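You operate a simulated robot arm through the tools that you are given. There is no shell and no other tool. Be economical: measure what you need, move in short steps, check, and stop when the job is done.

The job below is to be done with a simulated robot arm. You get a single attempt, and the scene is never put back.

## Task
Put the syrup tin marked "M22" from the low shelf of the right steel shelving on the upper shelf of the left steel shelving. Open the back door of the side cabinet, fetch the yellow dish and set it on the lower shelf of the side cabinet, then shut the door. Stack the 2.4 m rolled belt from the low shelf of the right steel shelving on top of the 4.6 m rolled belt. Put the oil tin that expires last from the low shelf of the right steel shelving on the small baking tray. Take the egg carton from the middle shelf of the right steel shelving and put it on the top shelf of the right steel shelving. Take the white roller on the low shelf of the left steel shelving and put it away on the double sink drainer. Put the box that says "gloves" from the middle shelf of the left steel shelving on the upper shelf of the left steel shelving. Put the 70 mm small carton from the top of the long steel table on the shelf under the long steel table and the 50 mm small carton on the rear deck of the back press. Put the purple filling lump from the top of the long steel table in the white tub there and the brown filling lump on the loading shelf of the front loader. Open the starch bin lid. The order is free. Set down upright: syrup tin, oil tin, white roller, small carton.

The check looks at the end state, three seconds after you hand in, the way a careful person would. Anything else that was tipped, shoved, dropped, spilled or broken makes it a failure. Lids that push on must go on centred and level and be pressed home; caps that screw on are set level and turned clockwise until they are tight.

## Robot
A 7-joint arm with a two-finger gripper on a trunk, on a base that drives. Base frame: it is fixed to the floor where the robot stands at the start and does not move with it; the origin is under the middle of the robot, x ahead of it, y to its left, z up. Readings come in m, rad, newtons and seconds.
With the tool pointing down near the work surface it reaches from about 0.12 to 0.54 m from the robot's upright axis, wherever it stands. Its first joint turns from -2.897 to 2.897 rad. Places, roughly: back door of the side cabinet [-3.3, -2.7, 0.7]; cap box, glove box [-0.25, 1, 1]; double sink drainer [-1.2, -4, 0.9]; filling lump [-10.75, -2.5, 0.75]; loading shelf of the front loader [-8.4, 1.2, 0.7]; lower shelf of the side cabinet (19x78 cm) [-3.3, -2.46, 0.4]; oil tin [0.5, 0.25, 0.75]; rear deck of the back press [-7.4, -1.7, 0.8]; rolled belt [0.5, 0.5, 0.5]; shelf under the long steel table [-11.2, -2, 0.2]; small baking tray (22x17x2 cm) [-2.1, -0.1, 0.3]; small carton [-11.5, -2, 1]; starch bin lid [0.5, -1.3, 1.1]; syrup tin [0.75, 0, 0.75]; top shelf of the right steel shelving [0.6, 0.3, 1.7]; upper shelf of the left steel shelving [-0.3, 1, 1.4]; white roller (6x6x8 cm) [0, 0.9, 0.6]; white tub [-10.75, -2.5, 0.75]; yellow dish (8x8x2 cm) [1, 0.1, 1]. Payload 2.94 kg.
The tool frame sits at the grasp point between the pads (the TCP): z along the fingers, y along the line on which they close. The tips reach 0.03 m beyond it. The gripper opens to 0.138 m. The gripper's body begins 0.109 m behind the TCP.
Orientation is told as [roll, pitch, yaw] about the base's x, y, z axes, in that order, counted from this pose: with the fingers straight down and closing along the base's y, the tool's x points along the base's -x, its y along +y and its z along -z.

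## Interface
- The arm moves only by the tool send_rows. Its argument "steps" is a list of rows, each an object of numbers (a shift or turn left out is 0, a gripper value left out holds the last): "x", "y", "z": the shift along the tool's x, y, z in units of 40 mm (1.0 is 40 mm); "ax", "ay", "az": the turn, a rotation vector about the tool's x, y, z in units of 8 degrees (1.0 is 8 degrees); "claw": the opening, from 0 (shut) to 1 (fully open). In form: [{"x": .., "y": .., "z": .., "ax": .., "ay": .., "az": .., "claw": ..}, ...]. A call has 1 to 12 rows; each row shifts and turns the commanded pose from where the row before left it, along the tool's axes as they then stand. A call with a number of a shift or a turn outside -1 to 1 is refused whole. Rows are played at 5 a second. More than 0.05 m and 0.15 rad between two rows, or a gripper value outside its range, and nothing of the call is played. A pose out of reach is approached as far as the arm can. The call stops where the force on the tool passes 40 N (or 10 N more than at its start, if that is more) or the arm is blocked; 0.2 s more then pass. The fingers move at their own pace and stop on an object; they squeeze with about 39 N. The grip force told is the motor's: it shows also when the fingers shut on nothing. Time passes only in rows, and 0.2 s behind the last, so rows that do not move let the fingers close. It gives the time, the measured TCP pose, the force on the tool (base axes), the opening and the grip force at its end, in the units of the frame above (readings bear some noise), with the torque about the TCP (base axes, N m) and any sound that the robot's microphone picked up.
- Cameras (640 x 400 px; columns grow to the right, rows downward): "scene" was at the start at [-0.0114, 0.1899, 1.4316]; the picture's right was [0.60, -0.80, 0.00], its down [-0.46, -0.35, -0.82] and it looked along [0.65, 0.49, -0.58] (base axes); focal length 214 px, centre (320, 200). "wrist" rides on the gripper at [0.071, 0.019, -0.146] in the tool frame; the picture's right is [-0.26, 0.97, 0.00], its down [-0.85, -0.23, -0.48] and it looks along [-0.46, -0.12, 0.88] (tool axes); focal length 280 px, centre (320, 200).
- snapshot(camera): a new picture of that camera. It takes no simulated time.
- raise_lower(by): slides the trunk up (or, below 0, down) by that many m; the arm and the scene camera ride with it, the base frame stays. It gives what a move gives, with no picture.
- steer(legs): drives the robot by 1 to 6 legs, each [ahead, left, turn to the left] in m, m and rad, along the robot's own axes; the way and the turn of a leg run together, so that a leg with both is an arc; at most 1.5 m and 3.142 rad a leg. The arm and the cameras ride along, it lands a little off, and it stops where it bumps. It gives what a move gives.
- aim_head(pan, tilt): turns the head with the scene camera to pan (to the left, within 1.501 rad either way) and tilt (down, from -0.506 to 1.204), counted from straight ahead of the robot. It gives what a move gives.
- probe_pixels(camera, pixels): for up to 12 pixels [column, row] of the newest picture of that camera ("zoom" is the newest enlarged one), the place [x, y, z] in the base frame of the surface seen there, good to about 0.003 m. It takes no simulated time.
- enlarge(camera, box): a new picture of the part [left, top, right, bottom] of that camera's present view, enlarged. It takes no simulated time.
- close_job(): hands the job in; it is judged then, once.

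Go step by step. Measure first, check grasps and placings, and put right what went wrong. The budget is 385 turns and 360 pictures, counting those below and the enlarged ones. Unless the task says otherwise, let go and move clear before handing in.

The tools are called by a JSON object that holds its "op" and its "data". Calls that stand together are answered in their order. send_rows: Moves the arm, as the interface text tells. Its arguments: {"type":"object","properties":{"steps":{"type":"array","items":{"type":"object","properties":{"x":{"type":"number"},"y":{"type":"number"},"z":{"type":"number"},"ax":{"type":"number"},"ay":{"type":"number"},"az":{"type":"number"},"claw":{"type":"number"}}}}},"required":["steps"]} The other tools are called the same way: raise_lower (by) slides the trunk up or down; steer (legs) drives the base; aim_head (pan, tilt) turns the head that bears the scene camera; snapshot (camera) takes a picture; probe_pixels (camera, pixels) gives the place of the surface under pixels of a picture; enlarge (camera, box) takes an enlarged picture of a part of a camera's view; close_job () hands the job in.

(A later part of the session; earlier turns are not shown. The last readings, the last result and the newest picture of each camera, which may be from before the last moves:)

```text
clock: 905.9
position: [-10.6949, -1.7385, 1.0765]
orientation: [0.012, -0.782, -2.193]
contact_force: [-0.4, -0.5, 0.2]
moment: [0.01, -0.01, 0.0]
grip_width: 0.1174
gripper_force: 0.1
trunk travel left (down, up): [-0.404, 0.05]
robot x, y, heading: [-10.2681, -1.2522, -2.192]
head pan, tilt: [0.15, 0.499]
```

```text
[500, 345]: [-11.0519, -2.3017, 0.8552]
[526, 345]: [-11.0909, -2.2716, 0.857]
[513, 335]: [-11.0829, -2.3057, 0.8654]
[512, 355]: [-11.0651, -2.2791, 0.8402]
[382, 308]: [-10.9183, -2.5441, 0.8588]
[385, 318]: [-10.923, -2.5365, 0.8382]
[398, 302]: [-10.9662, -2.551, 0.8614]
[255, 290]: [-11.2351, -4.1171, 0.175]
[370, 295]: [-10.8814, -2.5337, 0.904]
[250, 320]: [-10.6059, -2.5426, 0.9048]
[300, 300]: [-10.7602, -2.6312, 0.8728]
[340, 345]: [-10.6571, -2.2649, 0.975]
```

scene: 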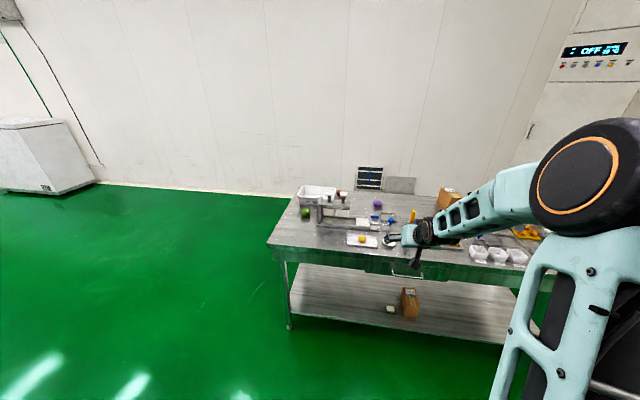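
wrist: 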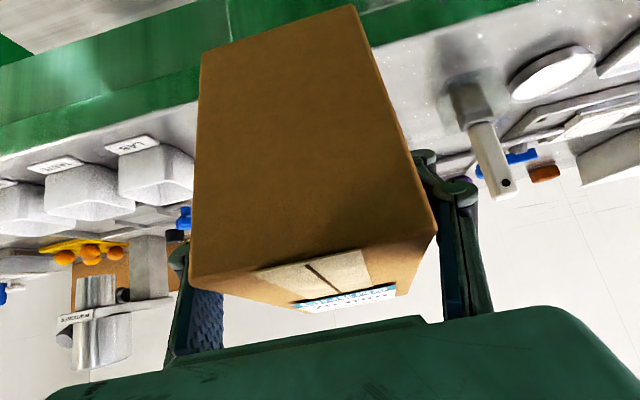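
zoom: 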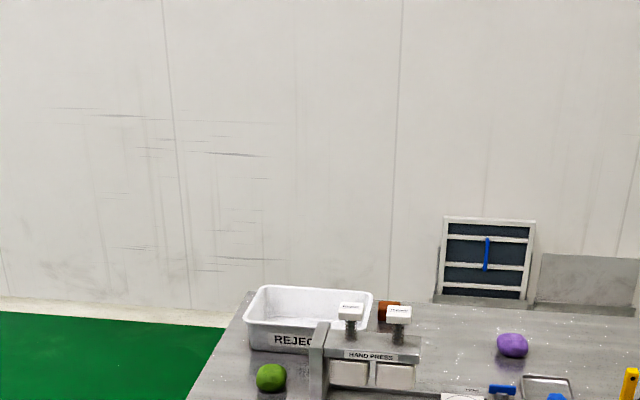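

Purple lump centre (u −7.686, v −8.297), brown (u −7.435, v −8.43), tub centre (u −7.27, v −8.32, rim 0.905). Extend and approach the purple lump.

{"op": "send_rows", "data": {"steps": [{"x": -0.7, "z": 0.7}, {"x": -0.7, "z": 0.7}, {"x": -0.7, "z": 0.7}, {"x": -0.7, "z": 0.7}, {"x": -0.7, "z": 0.7, "claw": 0.75}]}}

{"op": "steer", "data": {"legs": [[0.478, 0.01, 0.001]]}}

{"op": "send_rows", "data": {"steps": [{"x": 0.6, "z": 0.6}, {"x": 0.6, "z": 0.6}, {"x": 0.6, "z": 0.6}, {"x": 0.6, "z": 0.6}]}}

{"op": "snapshot", "data": {"camera": "wrist"}}

```text
clock: 907.0
position: [-10.8095, -1.9013, 1.0751]
orientation: [0.011, -0.781, -2.193]
contact_force: [0.5, -0.7, 0.0]
moment: [0.02, 0.02, -0.03]
grip_width: 0.1035
gripper_force: 0.1
trunk travel left (down, up): [-0.404, 0.05]
robot x, y, heading: [-10.2695, -1.2506, -2.19]
head pan, tilt: [0.15, 0.499]
```

```text
clock: 909.9
position: [-11.0844, -2.2909, 1.077]
orientation: [0.014, -0.782, -2.2]
contact_force: [0.3, 0.1, 1.0]
moment: [-0.01, 0.02, 0.0]
grip_width: 0.1039
gripper_force: 0.0
trunk travel left (down, up): [-0.404, 0.05]
robot x, y, heading: [-10.5353, -1.6461, -2.197]
head pan, tilt: [0.15, 0.499]
```

```text
clock: 910.9
position: [-11.0834, -2.2923, 0.9424]
orientation: [0.013, -0.783, -2.199]
contact_force: [-0.2, -0.3, -0.2]
moment: [0.0, -0.03, 0.0]
grip_width: 0.1035
gripper_force: 0.1
trunk travel left (down, up): [-0.404, 0.05]
robot x, y, heading: [-10.537, -1.6458, -2.202]
head pan, tilt: [0.15, 0.499]
```

```text
72 pictures are left
```

wrist: 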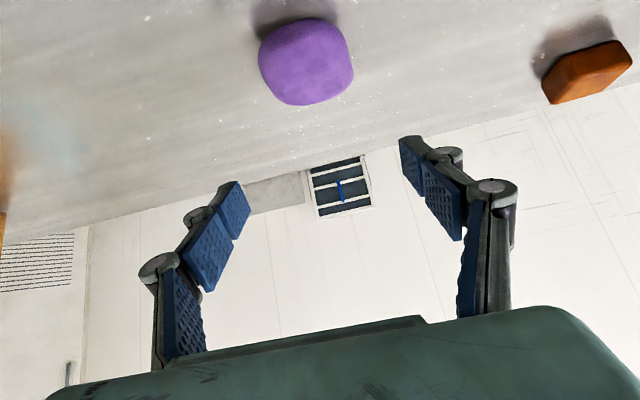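

{"op": "send_rows", "data": {"steps": [{"x": 0.65, "z": 0.65, "y": 0.18}, {"x": 0.64, "z": 0.64}, {"claw": 0.5}, {"claw": 0.3}, {"claw": 0}, {"claw": 0}, {"claw": 0}]}}

{"op": "send_rows", "data": {"steps": [{"x": -0.68, "z": -0.68}, {"x": -0.68, "z": -0.68}, {"x": -0.68, "z": -0.68}, {"x": -0.68, "z": -0.68}, {"x": -0.68, "z": -0.68}]}}

{"op": "snapshot", "data": {"camera": "wrist"}}

```text
clock: 912.5
position: [-11.0749, -2.2956, 0.8698]
orientation: [0.012, -0.783, -2.2]
contact_force: [0.1, -0.8, 0.9]
moment: [-0.04, 0.03, 0.05]
grip_width: 0.0616
gripper_force: 38.4
trunk travel left (down, up): [-0.404, 0.05]
robot x, y, heading: [-10.5364, -1.6436, -2.202]
head pan, tilt: [0.15, 0.499]
```

```text
clock: 913.7
position: [-11.078, -2.2973, 1.0598]
orientation: [0.011, -0.781, -2.201]
contact_force: [0.1, 0.2, -1.2]
moment: [0.05, -0.02, 0.04]
grip_width: 0.0613
gripper_force: 39.1
trunk travel left (down, up): [-0.404, 0.05]
robot x, y, heading: [-10.5356, -1.6477, -2.198]
head pan, tilt: [0.15, 0.499]
```

```text
71 pictures are left
```

wrist: 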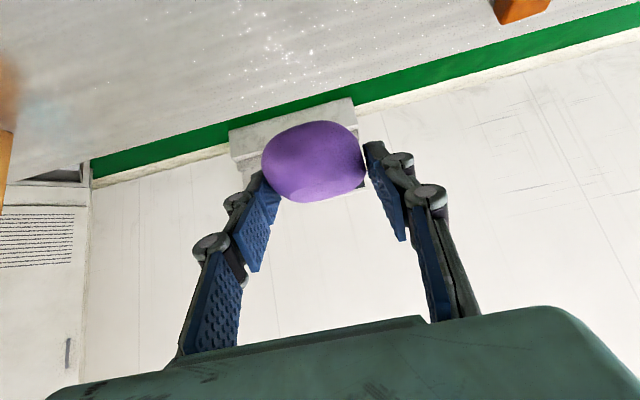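

Purple lump held. Move over the tub and lower it in.

{"op": "steer", "data": {"legs": [[0.025, 0.412, 0.004]]}}

{"op": "snapshot", "data": {"camera": "wrist"}}

```text
clock: 917.8
position: [-10.7611, -2.5586, 1.0595]
orientation: [0.012, -0.782, -2.196]
contact_force: [1.0, 0.2, -1.3]
moment: [0.0, -0.02, 0.0]
grip_width: 0.0616
gripper_force: 39.3
trunk travel left (down, up): [-0.404, 0.05]
robot x, y, heading: [-10.2187, -1.904, -2.194]
head pan, tilt: [0.15, 0.499]
```

```text
70 pictures are left
```

wrist: 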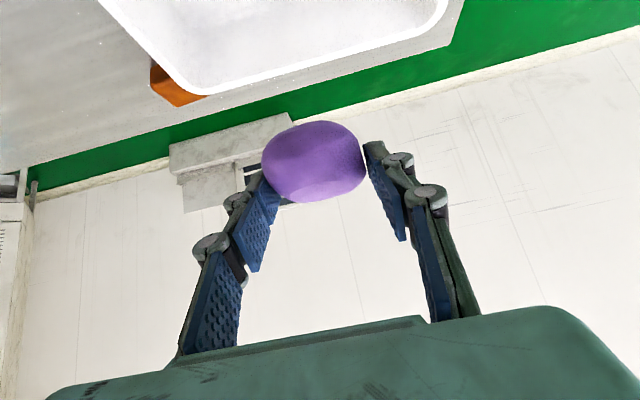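

{"op": "send_rows", "data": {"steps": [{"x": 0.48, "z": 0.48}, {"x": 0.48, "z": 0.48}, {"x": 0.48, "z": 0.48}, {"x": 0.48, "z": 0.48}, {"x": 0.48, "z": 0.48}, {"x": 0.4, "z": 0.4}]}}

{"op": "snapshot", "data": {"camera": "wrist"}}

```text
clock: 919.2
position: [-10.7597, -2.5594, 0.9006]
orientation: [0.012, -0.783, -2.197]
contact_force: [0.7, -0.4, -1.4]
moment: [0.01, 0.01, 0.04]
grip_width: 0.0617
gripper_force: 39.2
trunk travel left (down, up): [-0.404, 0.05]
robot x, y, heading: [-10.2195, -1.902, -2.195]
head pan, tilt: [0.15, 0.499]
```

```text
69 pictures are left
```

wrist: 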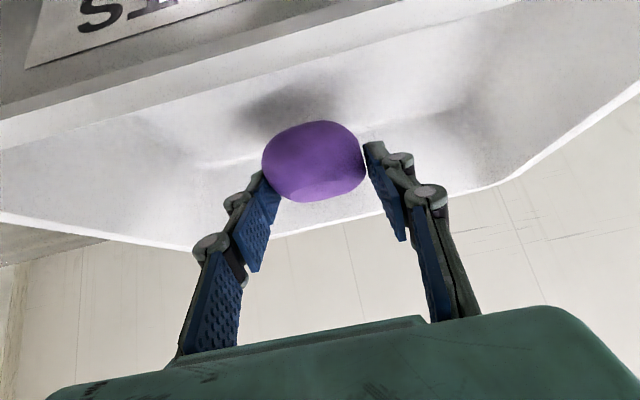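

{"op": "send_rows", "data": {"steps": [{"x": 0.33, "z": 0.33}, {"claw": 0.7}, {"claw": 0.7}, {"claw": 0.7}, {"x": -0.68, "z": -0.68}, {"x": -0.68, "z": -0.68}, {"x": -0.68, "z": -0.68}, {"x": -0.68, "z": -0.68}, {"x": -0.68, "z": -0.68}]}}

{"op": "enlarge", "data": {"camera": "wrist", "box": [0, 0, 640, 400]}}

```text
clock: 921.2
position: [-10.7593, -2.5581, 1.0758]
orientation: [0.013, -0.784, -2.196]
contact_force: [-0.3, 0.7, -0.8]
moment: [0.01, 0.0, 0.02]
grip_width: 0.0966
gripper_force: 0.1
trunk travel left (down, up): [-0.404, 0.05]
robot x, y, heading: [-10.2218, -1.9016, -2.193]
head pan, tilt: [0.15, 0.499]
```

```text
1.00 times, centred on (320, 200) of wrist (not enlarged: the box is as wide or as high as the picture)
```

zoom: 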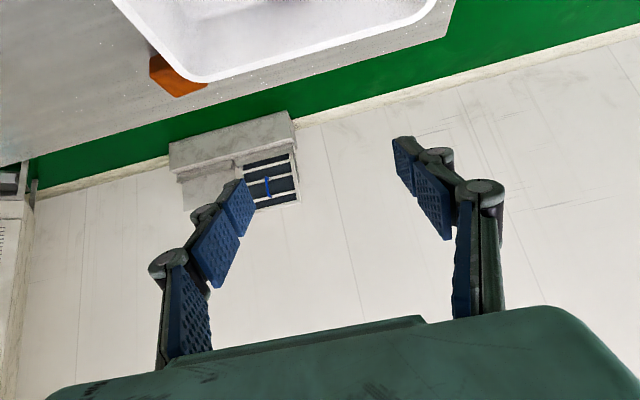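

{"op": "probe_pixels", "data": {"camera": "wrist", "pixels": [[155, 60], [175, 80], [200, 88], [178, 95], [152, 75], [190, 78], [210, 75], [160, 70]]}}

{"op": "enlarge", "data": {"camera": "scene", "box": [240, 140, 400, 260]}}

```text
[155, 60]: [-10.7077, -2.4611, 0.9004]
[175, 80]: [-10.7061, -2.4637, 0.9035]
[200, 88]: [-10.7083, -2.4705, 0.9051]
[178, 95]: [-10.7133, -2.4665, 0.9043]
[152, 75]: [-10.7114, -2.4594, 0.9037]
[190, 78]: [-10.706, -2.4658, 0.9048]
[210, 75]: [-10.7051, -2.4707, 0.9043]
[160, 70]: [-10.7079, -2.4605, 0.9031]
```

```text
3.33 times, centred on (320, 200) of scene
```

zoom: 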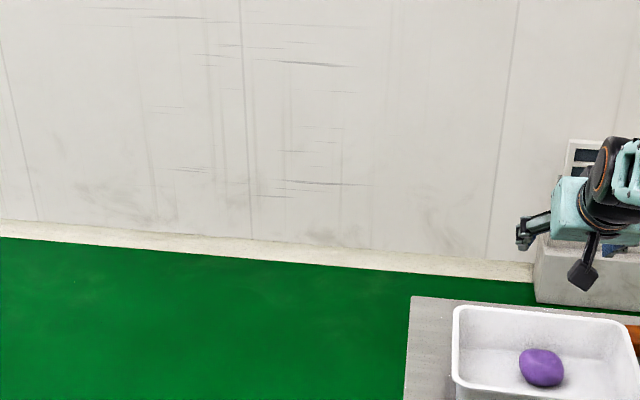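

Purple lump is in the tub. Look closely at the brown lump.

{"op": "aim_head", "data": {"pan": -0.25, "tilt": 0.6}}

{"op": "enlarge", "data": {"camera": "scene", "box": [220, 100, 380, 220]}}

```text
clock: 922.1
position: [-10.7589, -2.5596, 1.074]
orientation: [0.012, -0.782, -2.195]
contact_force: [0.3, -0.4, 0.1]
moment: [0.02, -0.01, -0.03]
grip_width: 0.0967
gripper_force: 0.0
trunk travel left (down, up): [-0.404, 0.05]
robot x, y, heading: [-10.2152, -1.9026, -2.195]
head pan, tilt: [-0.25, 0.6]
```

```text
3.33 times, centred on (300, 160) of scene
```

zoom: 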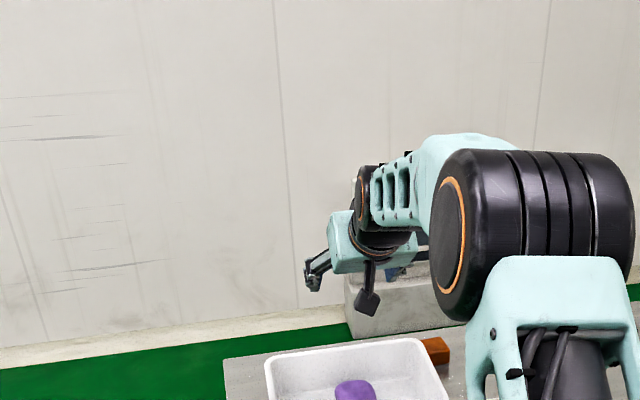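

{"op": "enlarge", "data": {"camera": "scene", "box": [300, 185, 350, 220]}}

{"op": "probe_pixels", "data": {"camera": "zoom", "pixels": [[260, 210], [380, 210], [320, 190], [395, 225], [330, 245], [400, 250], [300, 215], [350, 205], [360, 235]]}}

```text
11.43 times, centred on (325, 202) of scene
```

zoom: 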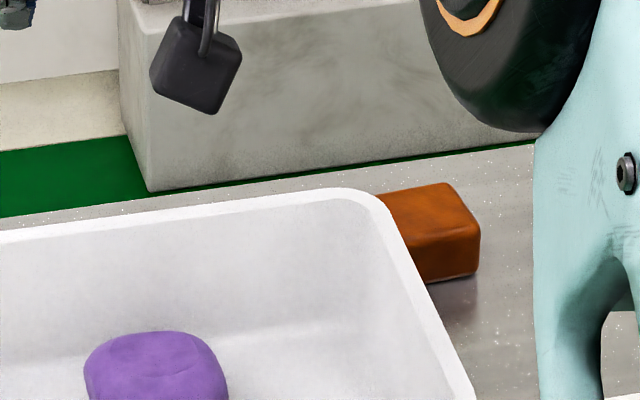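

```text
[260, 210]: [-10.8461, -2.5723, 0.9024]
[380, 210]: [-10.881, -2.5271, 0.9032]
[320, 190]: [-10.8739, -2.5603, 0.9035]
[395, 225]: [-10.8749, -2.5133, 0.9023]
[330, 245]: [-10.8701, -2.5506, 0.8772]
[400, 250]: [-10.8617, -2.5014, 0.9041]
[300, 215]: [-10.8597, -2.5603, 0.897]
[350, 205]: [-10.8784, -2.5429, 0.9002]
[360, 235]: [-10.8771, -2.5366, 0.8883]
```

{"op": "probe_pixels", "data": {"camera": "zoom", "pixels": [[395, 198], [443, 186], [476, 230], [425, 240], [476, 270], [430, 278], [440, 210], [405, 215]]}}

```text
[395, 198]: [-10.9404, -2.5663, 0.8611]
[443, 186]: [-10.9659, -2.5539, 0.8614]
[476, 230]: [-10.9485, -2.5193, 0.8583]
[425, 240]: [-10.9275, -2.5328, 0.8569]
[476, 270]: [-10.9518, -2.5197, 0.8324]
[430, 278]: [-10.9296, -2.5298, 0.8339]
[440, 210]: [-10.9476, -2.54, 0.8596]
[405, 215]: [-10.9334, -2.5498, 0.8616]
```

The brown lump sits just behind the tub's corner; I'll come in steeply (65°) with 17° yaw. Adjust orientation and move above it.

{"op": "send_rows", "data": {"steps": [{"ay": 0.83}, {"ay": 0.83}, {"ay": 0.83}, {"ax": -0.454, "az": -0.975, "claw": 0.45}, {"ax": -0.454, "az": -0.975}]}}

{"op": "steer", "data": {"legs": [[0.05, -0.155, 0]]}}

{"op": "snapshot", "data": {"camera": "wrist"}}

```text
clock: 923.3
position: [-10.75, -2.5448, 1.0727]
orientation: [0.009, -0.439, -1.887]
contact_force: [0.6, -0.5, 0.8]
moment: [-0.01, 0.0, 0.01]
grip_width: 0.0621
gripper_force: 0.1
out of reach, approached as far as the arm can: row 3, 5
trunk travel left (down, up): [-0.404, 0.05]
robot x, y, heading: [-10.2197, -1.8987, -2.196]
head pan, tilt: [-0.25, 0.6]
```

```text
clock: 925.3
position: [-10.9065, -2.4973, 1.0718]
orientation: [0.009, -0.438, -1.891]
contact_force: [0.0, -0.1, -0.6]
moment: [-0.02, -0.03, -0.04]
grip_width: 0.062
gripper_force: 0.1
trunk travel left (down, up): [-0.404, 0.05]
robot x, y, heading: [-10.3769, -1.8553, -2.193]
head pan, tilt: [-0.25, 0.6]
```

```text
64 pictures are left
```

wrist: 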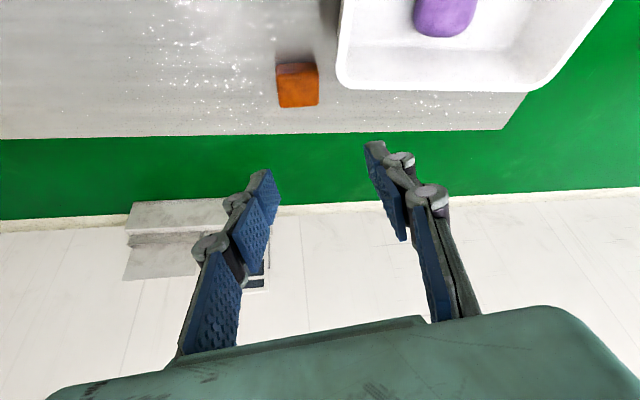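

{"op": "probe_pixels", "data": {"camera": "wrist", "pixels": [[298, 68], [298, 90], [280, 75], [316, 75], [284, 104], [314, 104], [345, 80]]}}

```text
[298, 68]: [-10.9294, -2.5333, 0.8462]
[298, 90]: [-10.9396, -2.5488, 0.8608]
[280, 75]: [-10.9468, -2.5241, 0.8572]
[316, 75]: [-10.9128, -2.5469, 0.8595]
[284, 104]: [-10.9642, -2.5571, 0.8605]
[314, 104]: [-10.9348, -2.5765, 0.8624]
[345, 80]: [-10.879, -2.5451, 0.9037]
```

Lump measures 42 mm and is square to the table, so undo the yaw (steep pitch clears the rim). Lower partway and move forward.

{"op": "send_rows", "data": {"steps": [{"ax": 0.454, "az": 0.975}, {"ax": 0.454, "az": 0.975}, {"x": 0.4, "z": 0.85}, {"x": 0.4, "z": 0.85}]}}

{"op": "steer", "data": {"legs": [[0.05, 0, 0]]}}

{"op": "snapshot", "data": {"camera": "wrist"}}

```text
clock: 926.3
position: [-10.9036, -2.4982, 0.9968]
orientation: [0.01, -0.435, -2.193]
contact_force: [0.2, -0.5, -0.4]
moment: [-0.01, -0.03, 0.0]
grip_width: 0.0619
gripper_force: 0.1
trunk travel left (down, up): [-0.404, 0.05]
robot x, y, heading: [-10.3751, -1.8558, -2.197]
head pan, tilt: [-0.25, 0.6]
```

```text
clock: 927.2
position: [-10.9331, -2.5401, 0.996]
orientation: [0.011, -0.435, -2.19]
contact_force: [-1.0, -0.7, -0.3]
moment: [0.01, -0.02, 0.01]
grip_width: 0.0618
gripper_force: 0.1
trunk travel left (down, up): [-0.404, 0.05]
robot x, y, heading: [-10.4058, -1.8948, -2.192]
head pan, tilt: [-0.25, 0.6]
```

```text
63 pictures are left
```

wrist: 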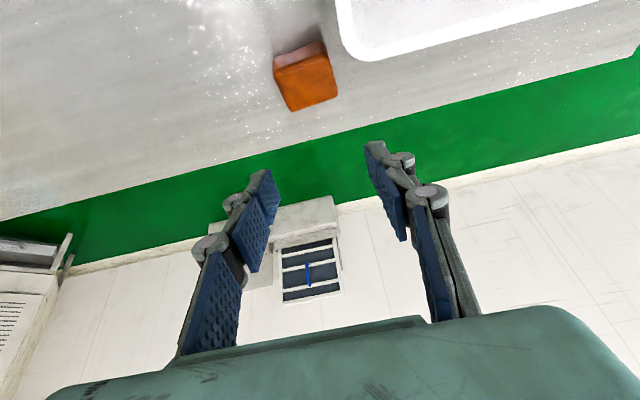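

{"op": "send_rows", "data": {"steps": [{"x": 0.277, "z": 0.774}, {"x": 0.277, "z": 0.774}, {"x": 0.277, "z": 0.774}, {"x": 0.277, "z": 0.774}]}}

{"op": "snapshot", "data": {"camera": "wrist"}}

```text
clock: 928.2
position: [-10.9387, -2.5515, 0.8654]
orientation: [0.009, -0.435, -2.19]
contact_force: [-0.4, 0.1, 0.0]
moment: [0.03, 0.01, 0.03]
grip_width: 0.0622
gripper_force: 0.0
trunk travel left (down, up): [-0.404, 0.05]
robot x, y, heading: [-10.407, -1.8938, -2.197]
head pan, tilt: [-0.25, 0.6]
```

```text
62 pictures are left
```

wrist: 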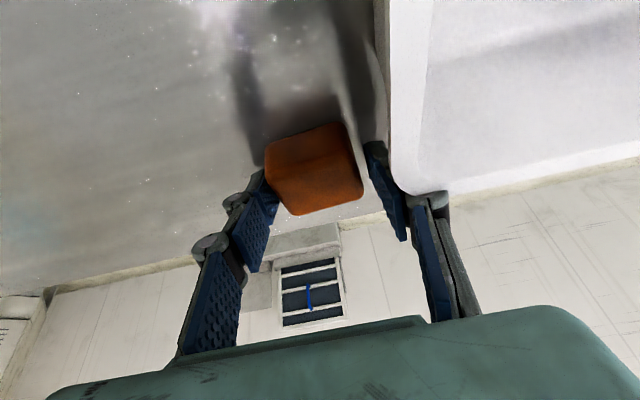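

Lump is between the fingers. Grip and lift.

{"op": "send_rows", "data": {"steps": [{"claw": 0}, {"claw": 0}, {"claw": 0}, {"claw": 0}, {"x": -0.3, "z": -0.85}, {"x": -0.3, "z": -0.85}, {"x": -0.3, "z": -0.85}, {"x": -0.3, "z": -0.85}, {"x": -0.3, "z": -0.85}, {"x": -0.3, "z": -0.85}]}}

{"op": "steer", "data": {"legs": [[-0.55, 0, 0]]}}

{"op": "snapshot", "data": {"camera": "wrist"}}

```text
clock: 930.4
position: [-10.9282, -2.5324, 1.0827]
orientation: [0.011, -0.435, -2.191]
contact_force: [0.1, -0.2, -0.7]
moment: [-0.03, 0.04, -0.03]
grip_width: 0.0506
gripper_force: 39.0
trunk travel left (down, up): [-0.404, 0.05]
robot x, y, heading: [-10.4055, -1.8925, -2.191]
head pan, tilt: [-0.25, 0.6]
```

```text
clock: 933.6
position: [-10.5984, -2.0826, 1.0808]
orientation: [0.009, -0.433, -2.179]
contact_force: [-0.2, 0.3, -0.2]
moment: [0.01, 0.01, 0.02]
grip_width: 0.0507
gripper_force: 39.0
trunk travel left (down, up): [-0.404, 0.05]
robot x, y, heading: [-10.0829, -1.4425, -2.179]
head pan, tilt: [-0.25, 0.6]
```

```text
61 pictures are left
```

wrist: 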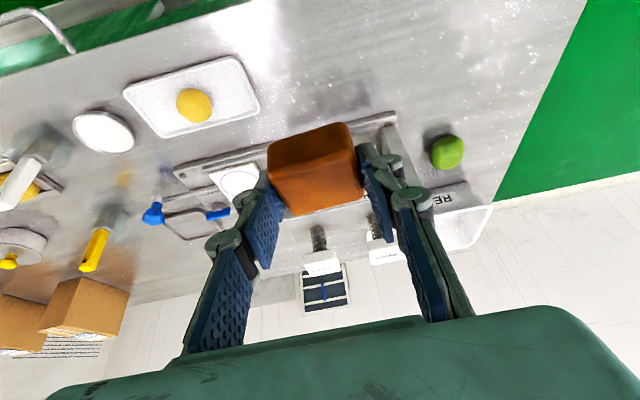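

Brown lump secured. Turn to face back (+u) and look toward the front loader.

{"op": "steer", "data": {"legs": [[0, 0, 1.56]]}}

{"op": "aim_head", "data": {"pan": 1.0, "tilt": 0.35}}

{"op": "snapshot", "data": {"camera": "scene"}}

```text
clock: 937.8
position: [-9.4422, -1.9608, 1.0814]
orientation: [0.012, -0.434, -0.618]
contact_force: [-0.5, 0.1, -0.8]
moment: [-0.02, 0.01, 0.0]
grip_width: 0.0505
gripper_force: 39.1
trunk travel left (down, up): [-0.404, 0.05]
robot x, y, heading: [-10.0804, -1.4362, -0.616]
head pan, tilt: [-0.25, 0.6]
```

```text
clock: 939.3
position: [-9.442, -1.9606, 1.081]
orientation: [0.009, -0.434, -0.616]
contact_force: [0.6, 0.6, -1.0]
moment: [0.0, 0.01, -0.01]
grip_width: 0.0507
gripper_force: 39.3
trunk travel left (down, up): [-0.404, 0.05]
robot x, y, heading: [-10.0814, -1.4427, -0.62]
head pan, tilt: [1.0, 0.351]
```

```text
60 pictures are left
```

scene: 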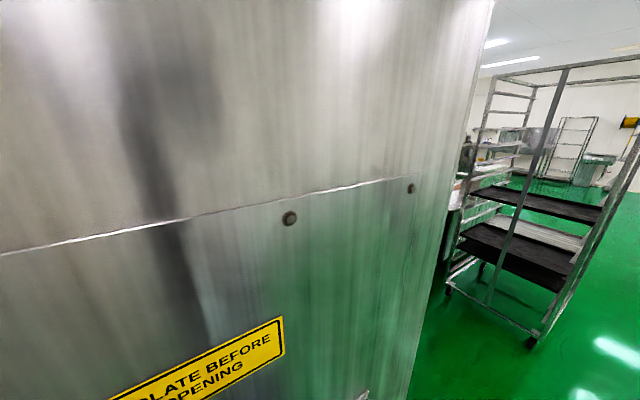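

A large machine blocks; go around via u≈−2.6 and enter the aisle at v≈−4.8.

{"op": "steer", "data": {"legs": [[0.3, -0.33, 0], [1.5, 0, 0], [1.5, 0, 0], [1.4, 0, 0], [0, 1.5, 0], [0, 0.95, 0]]}}

{"op": "steer", "data": {"legs": [[0, 0, 3.138], [1.2, 0, 0]]}}

{"op": "aim_head", "data": {"pan": 0.1, "tilt": 0.35}}

{"op": "snapshot", "data": {"camera": "scene"}}

```text
clock: 984.6
position: [-4.3569, -3.0719, 1.082]
orientation: [0.012, -0.434, -0.646]
contact_force: [-0.7, -0.1, 0.2]
moment: [-0.03, 0.02, -0.01]
grip_width: 0.0508
gripper_force: 38.9
trunk travel left (down, up): [-0.404, 0.05]
robot x, y, heading: [-4.9799, -2.5306, -0.65]
head pan, tilt: [1.0, 0.351]
```

```text
clock: 987.8
position: [-4.1683, -2.4016, 1.0803]
orientation: [-0.027, -0.428, 0.252]
contact_force: [-2.4, -0.4, -0.4]
moment: [0.01, -0.01, 0.03]
grip_width: 0.0504
gripper_force: 38.2
trunk travel left (down, up): [-0.404, 0.05]
robot x, y, heading: [-4.9828, -2.5306, 0.252]
head pan, tilt: [1.0, 0.351]
stopped in leg 1: the force on the tool passed its limit at 55 N (the readings are from after the stop); the commanded pose is now the measured one
```

```text
clock: 989.0
position: [-4.1683, -2.4025, 1.0806]
orientation: [-0.026, -0.428, 0.252]
contact_force: [-1.3, -1.9, -0.8]
moment: [-0.03, 0.05, 0.03]
grip_width: 0.0503
gripper_force: 38.9
trunk travel left (down, up): [-0.404, 0.05]
robot x, y, heading: [-4.9835, -2.5339, 0.25]
head pan, tilt: [0.099, 0.351]
```

```text
59 pictures are left
```

scene: 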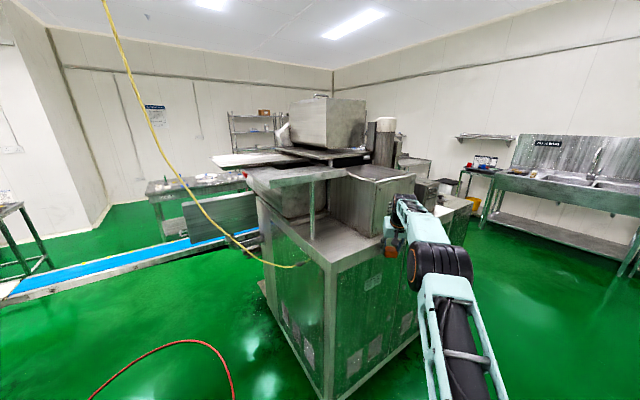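

The hand touched the cabinet machine while turning; turn back the other way (clear side).

{"op": "steer", "data": {"legs": [[0, 0, -2.0], [0, 0, -2.01]]}}

{"op": "aim_head", "data": {"pan": 0.0, "tilt": 0.35}}

{"op": "snapshot", "data": {"camera": "scene"}}

{"op": "snapshot", "data": {"camera": "wrist"}}

```text
clock: 999.0
position: [-5.6078, -1.997, 1.0803]
orientation: [-0.027, -0.428, 2.525]
contact_force: [-0.6, -0.2, -0.7]
moment: [-0.01, -0.03, -0.03]
grip_width: 0.0507
gripper_force: 39.1
trunk travel left (down, up): [-0.404, 0.05]
robot x, y, heading: [-4.9801, -2.5312, 2.522]
head pan, tilt: [0.099, 0.351]
```

```text
clock: 999.7
position: [-5.6067, -1.9973, 1.08]
orientation: [-0.026, -0.429, 2.527]
contact_force: [0.0, -0.8, -0.5]
moment: [0.03, -0.03, -0.03]
grip_width: 0.0505
gripper_force: 39.1
trunk travel left (down, up): [-0.404, 0.05]
robot x, y, heading: [-4.9821, -2.532, 2.525]
head pan, tilt: [0.0, 0.351]
```

```text
58 pictures are left
```

scene: 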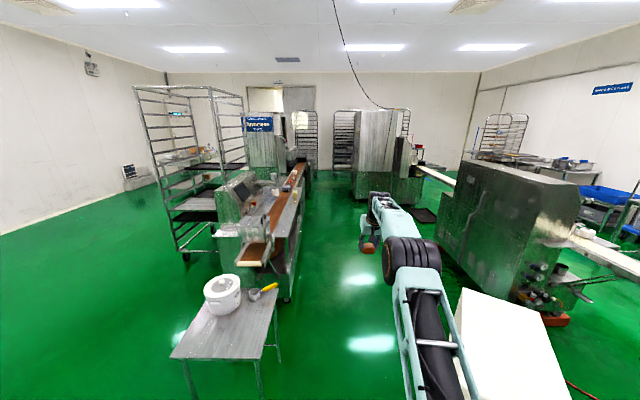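

```text
57 pictures are left
```

wrist: 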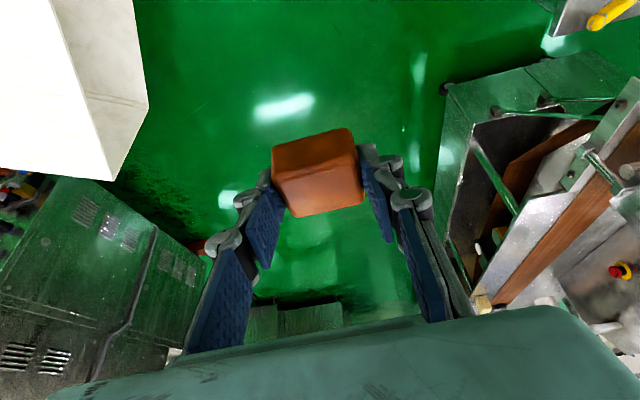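

{"op": "enlarge", "data": {"camera": "scene", "box": [330, 90, 470, 230]}}

{"op": "probe_pixels", "data": {"camera": "zoom", "pixels": [[330, 270], [215, 240], [120, 270], [290, 200], [330, 220], [400, 330], [230, 300], [355, 150]]}}

```text
2.86 times, centred on (400, 160) of scene
```

zoom: 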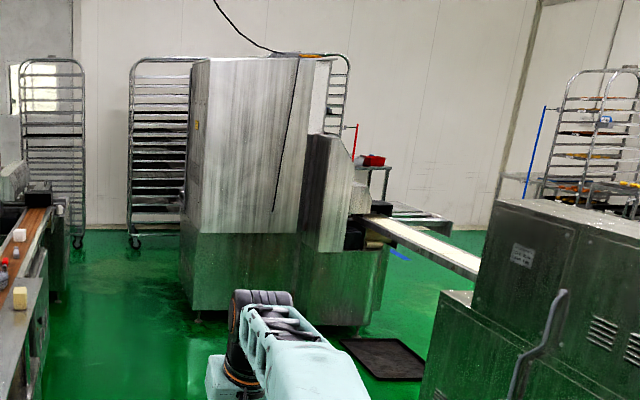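

```text
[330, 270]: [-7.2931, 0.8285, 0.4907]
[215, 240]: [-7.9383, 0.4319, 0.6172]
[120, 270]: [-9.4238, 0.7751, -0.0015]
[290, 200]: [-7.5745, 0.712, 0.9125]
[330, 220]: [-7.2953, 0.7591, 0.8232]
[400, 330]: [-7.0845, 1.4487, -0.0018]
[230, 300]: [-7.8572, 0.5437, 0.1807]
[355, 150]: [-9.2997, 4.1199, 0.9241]
```

{"op": "steer", "data": {"legs": [[1.5, -0.08, 0], [1.5, 0, 0], [1.1, 0, 0]]}}

{"op": "aim_head", "data": {"pan": -0.7, "tilt": 0.5}}

{"op": "snapshot", "data": {"camera": "scene"}}

```text
refused: leg 1 is longer than a leg can be; nothing moved
```

```text
clock: 1000.8
position: [-5.6068, -1.9977, 1.0811]
orientation: [-0.028, -0.427, 2.526]
contact_force: [-0.2, 1.3, -0.8]
moment: [0.01, 0.0, 0.02]
grip_width: 0.0504
gripper_force: 39.2
trunk travel left (down, up): [-0.404, 0.05]
robot x, y, heading: [-4.9798, -2.5286, 2.522]
head pan, tilt: [-0.7, 0.499]
```

```text
55 pictures are left
```

scene: 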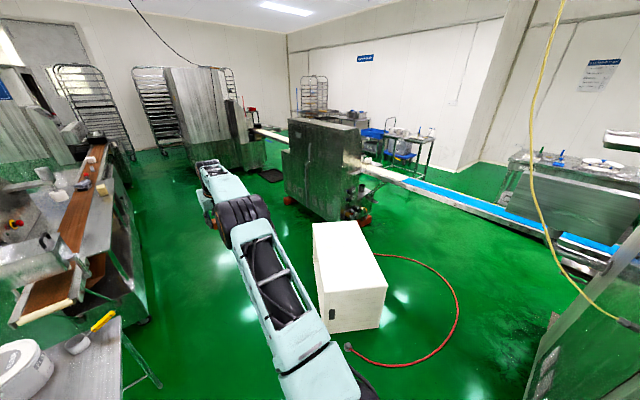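

{"op": "probe_pixels", "data": {"camera": "scene", "pixels": [[318, 235], [330, 325], [290, 180], [128, 315], [60, 250], [285, 150], [205, 150]]}}

{"op": "steer", "data": {"legs": [[1.4, 0, 0]]}}

```text
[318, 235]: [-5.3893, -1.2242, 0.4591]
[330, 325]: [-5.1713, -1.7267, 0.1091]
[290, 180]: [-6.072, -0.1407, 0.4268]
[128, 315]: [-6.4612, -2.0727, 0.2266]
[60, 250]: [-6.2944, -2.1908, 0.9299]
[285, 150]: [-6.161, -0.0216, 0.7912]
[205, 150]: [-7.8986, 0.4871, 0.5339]
```

```text
clock: 1007.8
position: [-6.7723, -1.2081, 1.0814]
orientation: [-0.027, -0.428, 2.545]
contact_force: [-0.1, 0.0, -0.3]
moment: [-0.05, 0.0, 0.01]
grip_width: 0.0503
gripper_force: 39.5
trunk travel left (down, up): [-0.404, 0.05]
robot x, y, heading: [-6.1342, -1.731, 2.544]
head pan, tilt: [-0.7, 0.499]
```

{"op": "steer", "data": {"legs": [[0, -0.12, -0.02], [1.5, 0, 0], [1.3, 0, 0]]}}

{"op": "aim_head", "data": {"pan": -0.9, "tilt": 0.5}}

{"op": "snapshot", "data": {"camera": "scene"}}

```text
clock: 1022.6
position: [-8.9952, 0.4963, 1.081]
orientation: [-0.025, -0.428, 2.538]
contact_force: [-0.2, -0.2, -1.5]
moment: [0.0, -0.02, 0.02]
grip_width: 0.0504
gripper_force: 39.8
trunk travel left (down, up): [-0.404, 0.05]
robot x, y, heading: [-8.3654, -0.0339, 2.533]
head pan, tilt: [-0.7, 0.499]
```

```text
clock: 1023.4
position: [-8.9944, 0.4953, 1.0795]
orientation: [-0.027, -0.427, 2.537]
contact_force: [0.5, -0.2, -0.3]
moment: [0.01, -0.01, 0.03]
grip_width: 0.0501
gripper_force: 39.3
trunk travel left (down, up): [-0.404, 0.05]
robot x, y, heading: [-8.3641, -0.0352, 2.536]
head pan, tilt: [-0.901, 0.499]
```

```text
54 pictures are left
```

scene: 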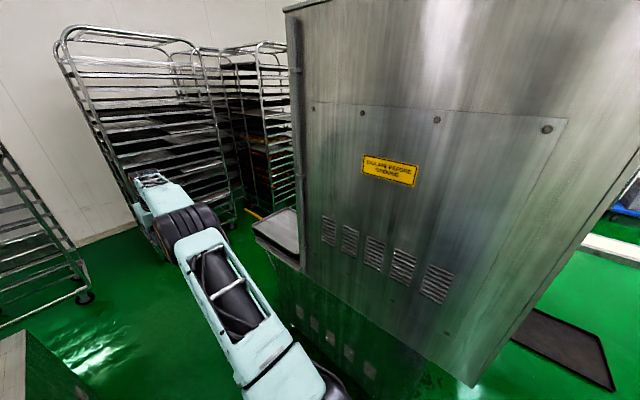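

{"op": "enlarge", "data": {"camera": "scene", "box": [220, 180, 340, 280]}}

{"op": "probe_pixels", "data": {"camera": "zoom", "pixels": [[330, 200], [200, 230], [420, 340], [300, 290], [380, 150], [420, 290], [350, 260], [260, 230]]}}

```text
4.00 times, centred on (280, 230) of scene
```

zoom: 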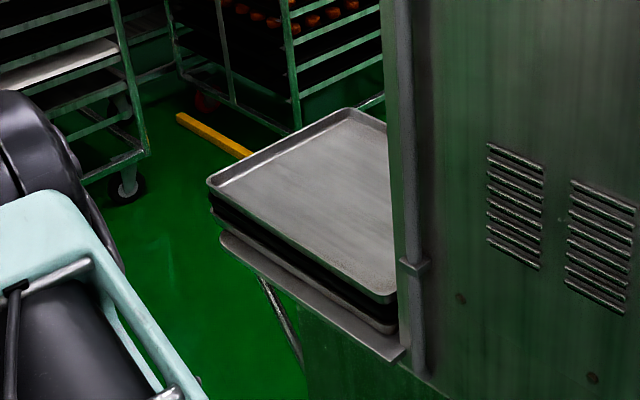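

```text
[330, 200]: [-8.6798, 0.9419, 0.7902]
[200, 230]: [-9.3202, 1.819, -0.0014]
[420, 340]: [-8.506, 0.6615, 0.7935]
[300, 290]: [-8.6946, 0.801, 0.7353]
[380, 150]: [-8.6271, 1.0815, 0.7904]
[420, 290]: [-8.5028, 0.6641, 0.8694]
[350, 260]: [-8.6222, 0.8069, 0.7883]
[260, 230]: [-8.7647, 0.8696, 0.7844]
```

The loading shelf (z≈0.735) is at the machine's far end, with a tray stack on its near part. Retract, face +v and strafe along to see the whole shelf.

{"op": "send_rows", "data": {"steps": [{"x": 0.88, "z": -0.4}, {"x": 0.88, "z": -0.4}, {"x": 0.88, "z": -0.4}, {"x": 0.88, "z": -0.4}, {"x": 0.88, "z": -0.4}, {"x": 0.88, "z": -0.4}, {"x": 0.88, "z": -0.4}, {"x": 0.88, "z": -0.4}]}}

{"op": "steer", "data": {"legs": [[0, 0.08, 0], [0, 0, -1.583], [0, 0.75, 0]]}}

{"op": "aim_head", "data": {"pan": 0.0, "tilt": 0.6}}

{"op": "snapshot", "data": {"camera": "scene"}}

```text
clock: 1025.2
position: [-8.7416, 0.3157, 1.0806]
orientation: [-0.025, -0.428, 2.539]
contact_force: [-0.3, 0.2, 0.3]
moment: [-0.02, 0.02, -0.07]
grip_width: 0.0503
gripper_force: 38.6
trunk travel left (down, up): [-0.404, 0.05]
robot x, y, heading: [-8.3634, -0.035, 2.536]
head pan, tilt: [-0.901, 0.499]
```

```text
clock: 1037.2
position: [-8.6401, 0.7296, 1.0801]
orientation: [-0.027, -0.428, 0.919]
contact_force: [-0.6, 0.1, -1.0]
moment: [0.0, 0.01, 0.02]
grip_width: 0.0503
gripper_force: 39.0
trunk travel left (down, up): [-0.404, 0.05]
robot x, y, heading: [-9.0066, 0.3695, 0.919]
head pan, tilt: [-0.901, 0.499]
```

```text
clock: 1038.4
position: [-8.6411, 0.7278, 1.0794]
orientation: [-0.026, -0.427, 0.918]
contact_force: [0.2, -0.2, -0.9]
moment: [0.01, 0.0, 0.02]
grip_width: 0.0505
gripper_force: 39.3
trunk travel left (down, up): [-0.404, 0.05]
robot x, y, heading: [-9.0064, 0.3654, 0.918]
head pan, tilt: [0.0, 0.6]
```

```text
52 pictures are left
```

scene: 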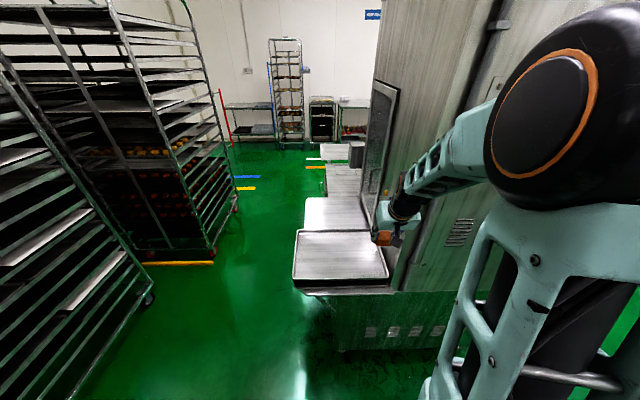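

{"op": "probe_pixels", "data": {"camera": "scene", "pixels": [[335, 212], [310, 222], [360, 205], [340, 200], [340, 230], [342, 185], [345, 172], [380, 222], [310, 200]]}}

{"op": "enlarge", "data": {"camera": "scene", "box": [280, 130, 420, 300]}}

```text
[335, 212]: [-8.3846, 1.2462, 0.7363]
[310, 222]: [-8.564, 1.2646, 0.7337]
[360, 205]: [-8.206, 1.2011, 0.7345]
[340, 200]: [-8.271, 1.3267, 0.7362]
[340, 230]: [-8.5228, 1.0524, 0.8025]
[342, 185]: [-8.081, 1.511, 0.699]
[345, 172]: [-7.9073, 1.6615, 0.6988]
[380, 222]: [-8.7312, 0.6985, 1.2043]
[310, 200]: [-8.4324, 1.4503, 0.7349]
```

```text
2.35 times, centred on (350, 215) of scene
```

zoom: 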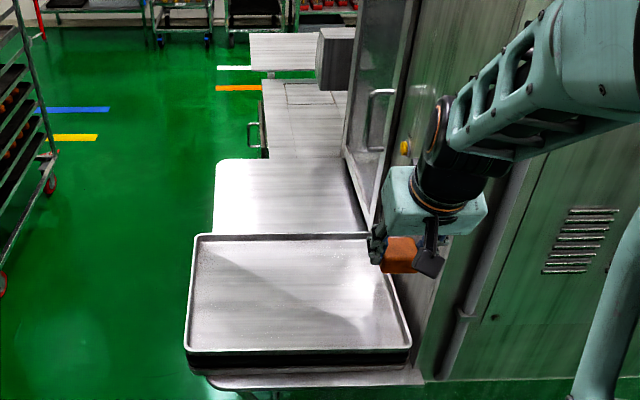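

Free shelf area behind the trays: u −7.37…−7.72, v −3.95…−3.70, z 0.735. Align and extend over it.

{"op": "steer", "data": {"legs": [[0, 0.085, 0.034]]}}

{"op": "send_rows", "data": {"steps": [{"x": -0.88, "z": 0.4}, {"x": -0.88, "z": 0.4}, {"x": -0.88, "z": 0.4}, {"x": -0.88, "z": 0.4}, {"x": -0.88, "z": 0.4}, {"x": -0.88, "z": 0.4}, {"x": -0.88, "z": 0.4}, {"x": -0.88, "z": 0.4}]}}

{"op": "steer", "data": {"legs": [[0.23, 0, 0]]}}

{"op": "snapshot", "data": {"camera": "wrist"}}

```text
clock: 1039.8
position: [-8.7185, 0.7897, 1.0794]
orientation: [-0.026, -0.427, 0.952]
contact_force: [-0.2, -0.2, -0.2]
moment: [-0.01, -0.04, -0.03]
grip_width: 0.0503
gripper_force: 39.0
trunk travel left (down, up): [-0.404, 0.05]
robot x, y, heading: [-9.0742, 0.4164, 0.951]
head pan, tilt: [0.0, 0.6]
```

```text
clock: 1041.6
position: [-8.5351, 1.0403, 1.0782]
orientation: [-0.026, -0.423, 0.95]
contact_force: [0.4, -0.1, -1.4]
moment: [-0.06, 0.04, 0.03]
grip_width: 0.0505
gripper_force: 39.1
trunk travel left (down, up): [-0.404, 0.05]
robot x, y, heading: [-9.0761, 0.4158, 0.949]
head pan, tilt: [0.0, 0.6]
```

```text
clock: 1043.3
position: [-8.4033, 1.2289, 1.0798]
orientation: [-0.026, -0.428, 0.953]
contact_force: [0.4, -0.8, 0.1]
moment: [0.0, 0.01, 0.0]
grip_width: 0.0504
gripper_force: 38.3
trunk travel left (down, up): [-0.404, 0.05]
robot x, y, heading: [-8.9382, 0.6017, 0.956]
head pan, tilt: [0.0, 0.6]
```

```text
50 pictures are left
```

wrist: 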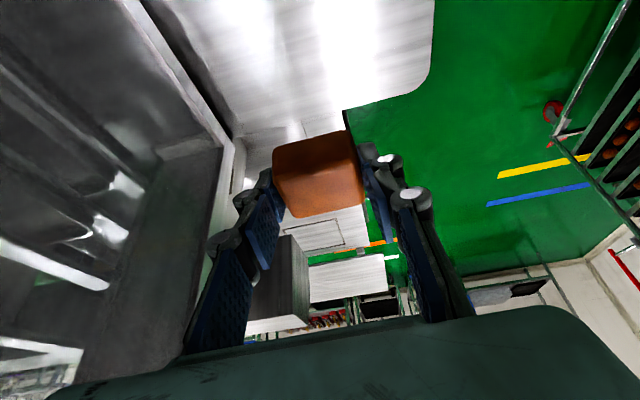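

{"op": "raise_lower", "data": {"by": -0.29}}

{"op": "send_rows", "data": {"steps": [{"x": 0.08, "z": 0.18}, {"x": 0.05, "z": 0.11}, {"x": 0.03, "z": 0.06}]}}

{"op": "snapshot", "data": {"camera": "wrist"}}

```text
clock: 1046.2
position: [-8.4038, 1.228, 0.7901]
orientation: [-0.026, -0.427, 0.954]
contact_force: [-0.2, 0.1, -1.0]
moment: [-0.01, 0.02, 0.0]
grip_width: 0.0502
gripper_force: 38.9
trunk travel left (down, up): [-0.114, 0.34]
robot x, y, heading: [-8.9383, 0.6061, 0.958]
head pan, tilt: [0.0, 0.6]
```

```text
clock: 1047.0
position: [-8.4042, 1.2281, 0.7744]
orientation: [-0.026, -0.426, 0.954]
contact_force: [-0.1, 0.6, -0.5]
moment: [0.02, 0.01, -0.03]
grip_width: 0.0504
gripper_force: 38.4
trunk travel left (down, up): [-0.114, 0.34]
robot x, y, heading: [-8.9412, 0.6047, 0.957]
head pan, tilt: [0.0, 0.6]
```

```text
49 pictures are left
```

wrist: 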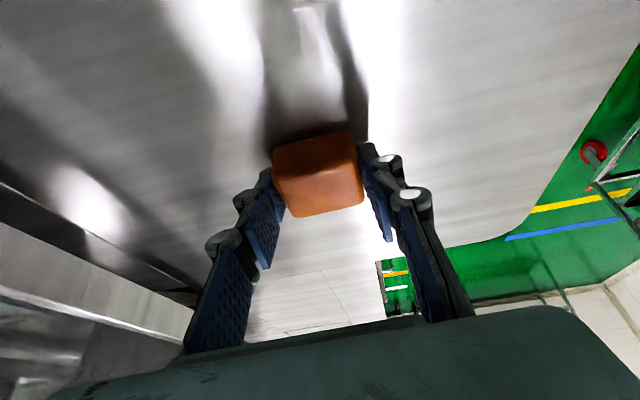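

Just above the shelf; lower 4 mm and release, then rise and check.

{"op": "send_rows", "data": {"steps": [{"x": 0.05, "z": 0.1}, {"claw": 0.5}, {"claw": 0.55}, {"claw": 0.55}]}}

{"op": "raise_lower", "data": {"by": 0.3}}

{"op": "steer", "data": {"legs": [[-0.25, 0, 0]]}}

{"op": "enlarge", "data": {"camera": "scene", "box": [260, 120, 440, 280]}}

```text
clock: 1048.0
position: [-8.4037, 1.2282, 0.7707]
orientation: [-0.027, -0.429, 0.953]
contact_force: [-0.2, -0.7, -0.2]
moment: [0.01, -0.01, -0.01]
grip_width: 0.0758
gripper_force: 0.2
trunk travel left (down, up): [-0.114, 0.34]
robot x, y, heading: [-8.938, 0.607, 0.955]
head pan, tilt: [0.0, 0.6]
```

```text
clock: 1051.0
position: [-8.4052, 1.2283, 1.071]
orientation: [-0.027, -0.427, 0.955]
contact_force: [0.7, -0.9, -0.4]
moment: [0.0, 0.01, 0.01]
grip_width: 0.0758
gripper_force: 0.0
trunk travel left (down, up): [-0.414, 0.04]
robot x, y, heading: [-8.9411, 0.608, 0.954]
head pan, tilt: [0.0, 0.6]
```

```text
clock: 1052.9
position: [-8.544, 1.0262, 1.0724]
orientation: [-0.025, -0.426, 0.95]
contact_force: [-0.3, -0.2, 1.0]
moment: [0.02, 0.02, -0.01]
grip_width: 0.076
gripper_force: 0.1
trunk travel left (down, up): [-0.414, 0.04]
robot x, y, heading: [-9.0827, 0.403, 0.949]
head pan, tilt: [0.0, 0.6]
```

```text
2.50 times, centred on (350, 200) of scene
```

zoom: 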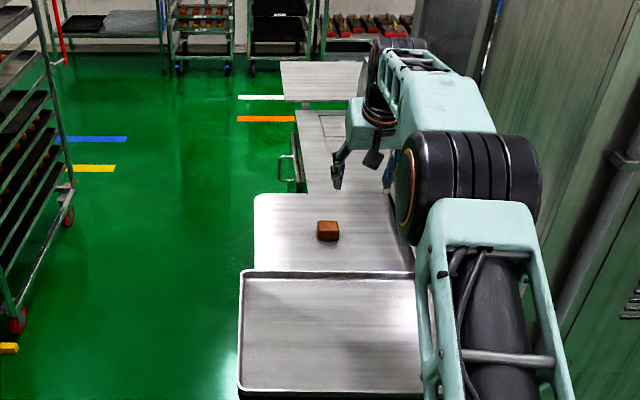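

Brown lump is on the loading shelf. Now return for the 50 mm carton: retract and drive back around.

{"op": "send_rows", "data": {"steps": [{"x": 0.88, "z": -0.4}, {"x": 0.88, "z": -0.4}, {"x": 0.88, "z": -0.4}, {"x": 0.88, "z": -0.4}, {"x": 0.88, "z": -0.4}, {"x": 0.88, "z": -0.4}, {"x": 0.88, "z": -0.4}, {"x": 0.88, "z": -0.4}]}}

{"op": "steer", "data": {"legs": [[0, -1.5, 0], [0, -1.1, 0], [0, 0, 1.571]]}}

{"op": "aim_head", "data": {"pan": 0.9, "tilt": 0.5}}

{"op": "snapshot", "data": {"camera": "scene"}}

```text
clock: 1054.7
position: [-8.7261, 0.7743, 1.0717]
orientation: [-0.026, -0.428, 0.951]
contact_force: [-0.4, -0.2, -0.1]
moment: [0.03, -0.01, -0.03]
grip_width: 0.0762
gripper_force: 0.0
trunk travel left (down, up): [-0.414, 0.04]
robot x, y, heading: [-9.0885, 0.4057, 0.953]
head pan, tilt: [0.0, 0.6]
```

```text
clock: 1081.3
position: [-7.3454, -0.769, 1.0708]
orientation: [-0.027, -0.427, 2.46]
contact_force: [0.6, -0.2, 0.3]
moment: [0.03, -0.02, -0.01]
grip_width: 0.0757
gripper_force: 0.0
trunk travel left (down, up): [-0.414, 0.04]
robot x, y, heading: [-7.0015, -1.151, 2.46]
head pan, tilt: [0.0, 0.6]
```

```text
clock: 1082.5
position: [-7.3476, -0.7689, 1.0716]
orientation: [-0.028, -0.429, 2.46]
contact_force: [0.8, -0.4, 0.0]
moment: [0.0, -0.02, -0.01]
grip_width: 0.0759
gripper_force: 0.0
trunk travel left (down, up): [-0.414, 0.04]
robot x, y, heading: [-6.997, -1.1474, 2.458]
head pan, tilt: [0.901, 0.499]
```

```text
47 pictures are left
```

scene: 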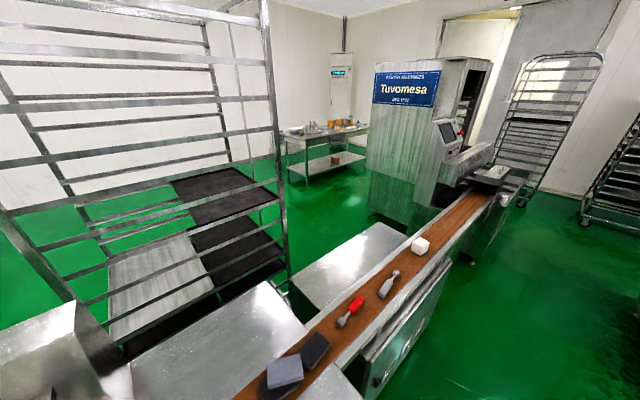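

{"op": "probe_pixels", "data": {"camera": "scene", "pixels": [[350, 265], [310, 285], [400, 235], [370, 290], [220, 350], [270, 300], [180, 370], [330, 300], [60, 340], [430, 260], [345, 240], [300, 300]]}}

{"op": "enlarge", "data": {"camera": "scene", "box": [200, 200, 460, 400]}}

```text
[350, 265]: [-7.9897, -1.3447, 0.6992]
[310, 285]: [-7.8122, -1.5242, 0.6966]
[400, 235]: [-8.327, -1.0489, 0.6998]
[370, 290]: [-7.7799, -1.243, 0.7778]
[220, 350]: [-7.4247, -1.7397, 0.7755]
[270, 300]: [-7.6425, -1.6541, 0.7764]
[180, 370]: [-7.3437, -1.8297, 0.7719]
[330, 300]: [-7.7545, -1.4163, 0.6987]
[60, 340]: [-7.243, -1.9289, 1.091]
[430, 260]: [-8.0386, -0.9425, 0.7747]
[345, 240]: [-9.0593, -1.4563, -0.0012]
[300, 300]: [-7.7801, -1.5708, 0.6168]
```

```text
2.00 times, centred on (330, 300) of scene
```

zoom: 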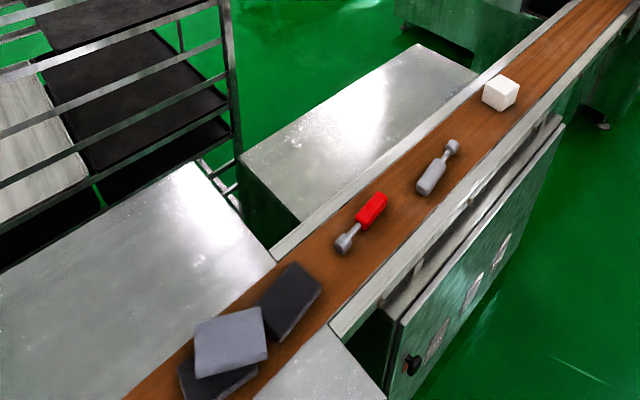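

The rear deck (z 0.775, u≈−5.03, v≈−5.72) is free and reachable from this aisle. Now go fetch the 50 mm carton.

{"op": "steer", "data": {"legs": [[0, 0, 0.065], [-1.4, 0, 0], [-1.1, 0, 0], [0, 1.5, 0], [0, 0.92, 0]]}}

{"op": "steer", "data": {"legs": [[1.5, 0, 0], [1.5, 0, 0], [1.5, 0, 0], [1.2, 0, 0]]}}

{"op": "aim_head", "data": {"pan": 0.6, "tilt": 0.5}}

{"op": "snapshot", "data": {"camera": "scene"}}

```text
clock: 1116.3
position: [-6.7779, -4.2658, 1.0721]
orientation: [-0.027, -0.427, 2.551]
contact_force: [1.3, -0.9, -0.2]
moment: [0.0, -0.02, 0.0]
grip_width: 0.0758
gripper_force: 0.0
trunk travel left (down, up): [-0.414, 0.04]
robot x, y, heading: [-6.3964, -4.6102, 2.556]
head pan, tilt: [0.901, 0.499]
```

```text
clock: 1143.2
position: [-11.4761, -1.0474, 1.0719]
orientation: [-0.027, -0.427, 2.546]
contact_force: [0.2, -0.1, 0.0]
moment: [0.01, -0.04, -0.02]
grip_width: 0.0758
gripper_force: 0.0
trunk travel left (down, up): [-0.414, 0.04]
robot x, y, heading: [-11.0961, -1.3949, 2.549]
head pan, tilt: [0.901, 0.499]
stopped in leg 4: the robot was blocked; the commanded pose is now the measured one
```

```text
clock: 1144.0
position: [-11.4768, -1.048, 1.0706]
orientation: [-0.027, -0.428, 2.548]
contact_force: [-0.2, 0.2, -0.2]
moment: [-0.03, -0.01, -0.01]
grip_width: 0.0761
gripper_force: 0.1
trunk travel left (down, up): [-0.414, 0.04]
robot x, y, heading: [-11.0932, -1.3947, 2.549]
head pan, tilt: [0.6, 0.499]
```

```text
45 pictures are left
```

scene: 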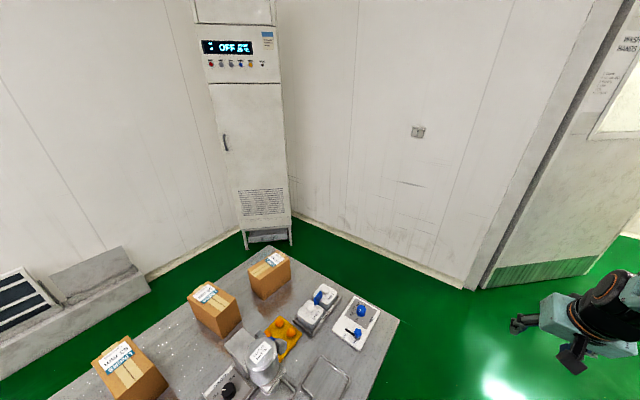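

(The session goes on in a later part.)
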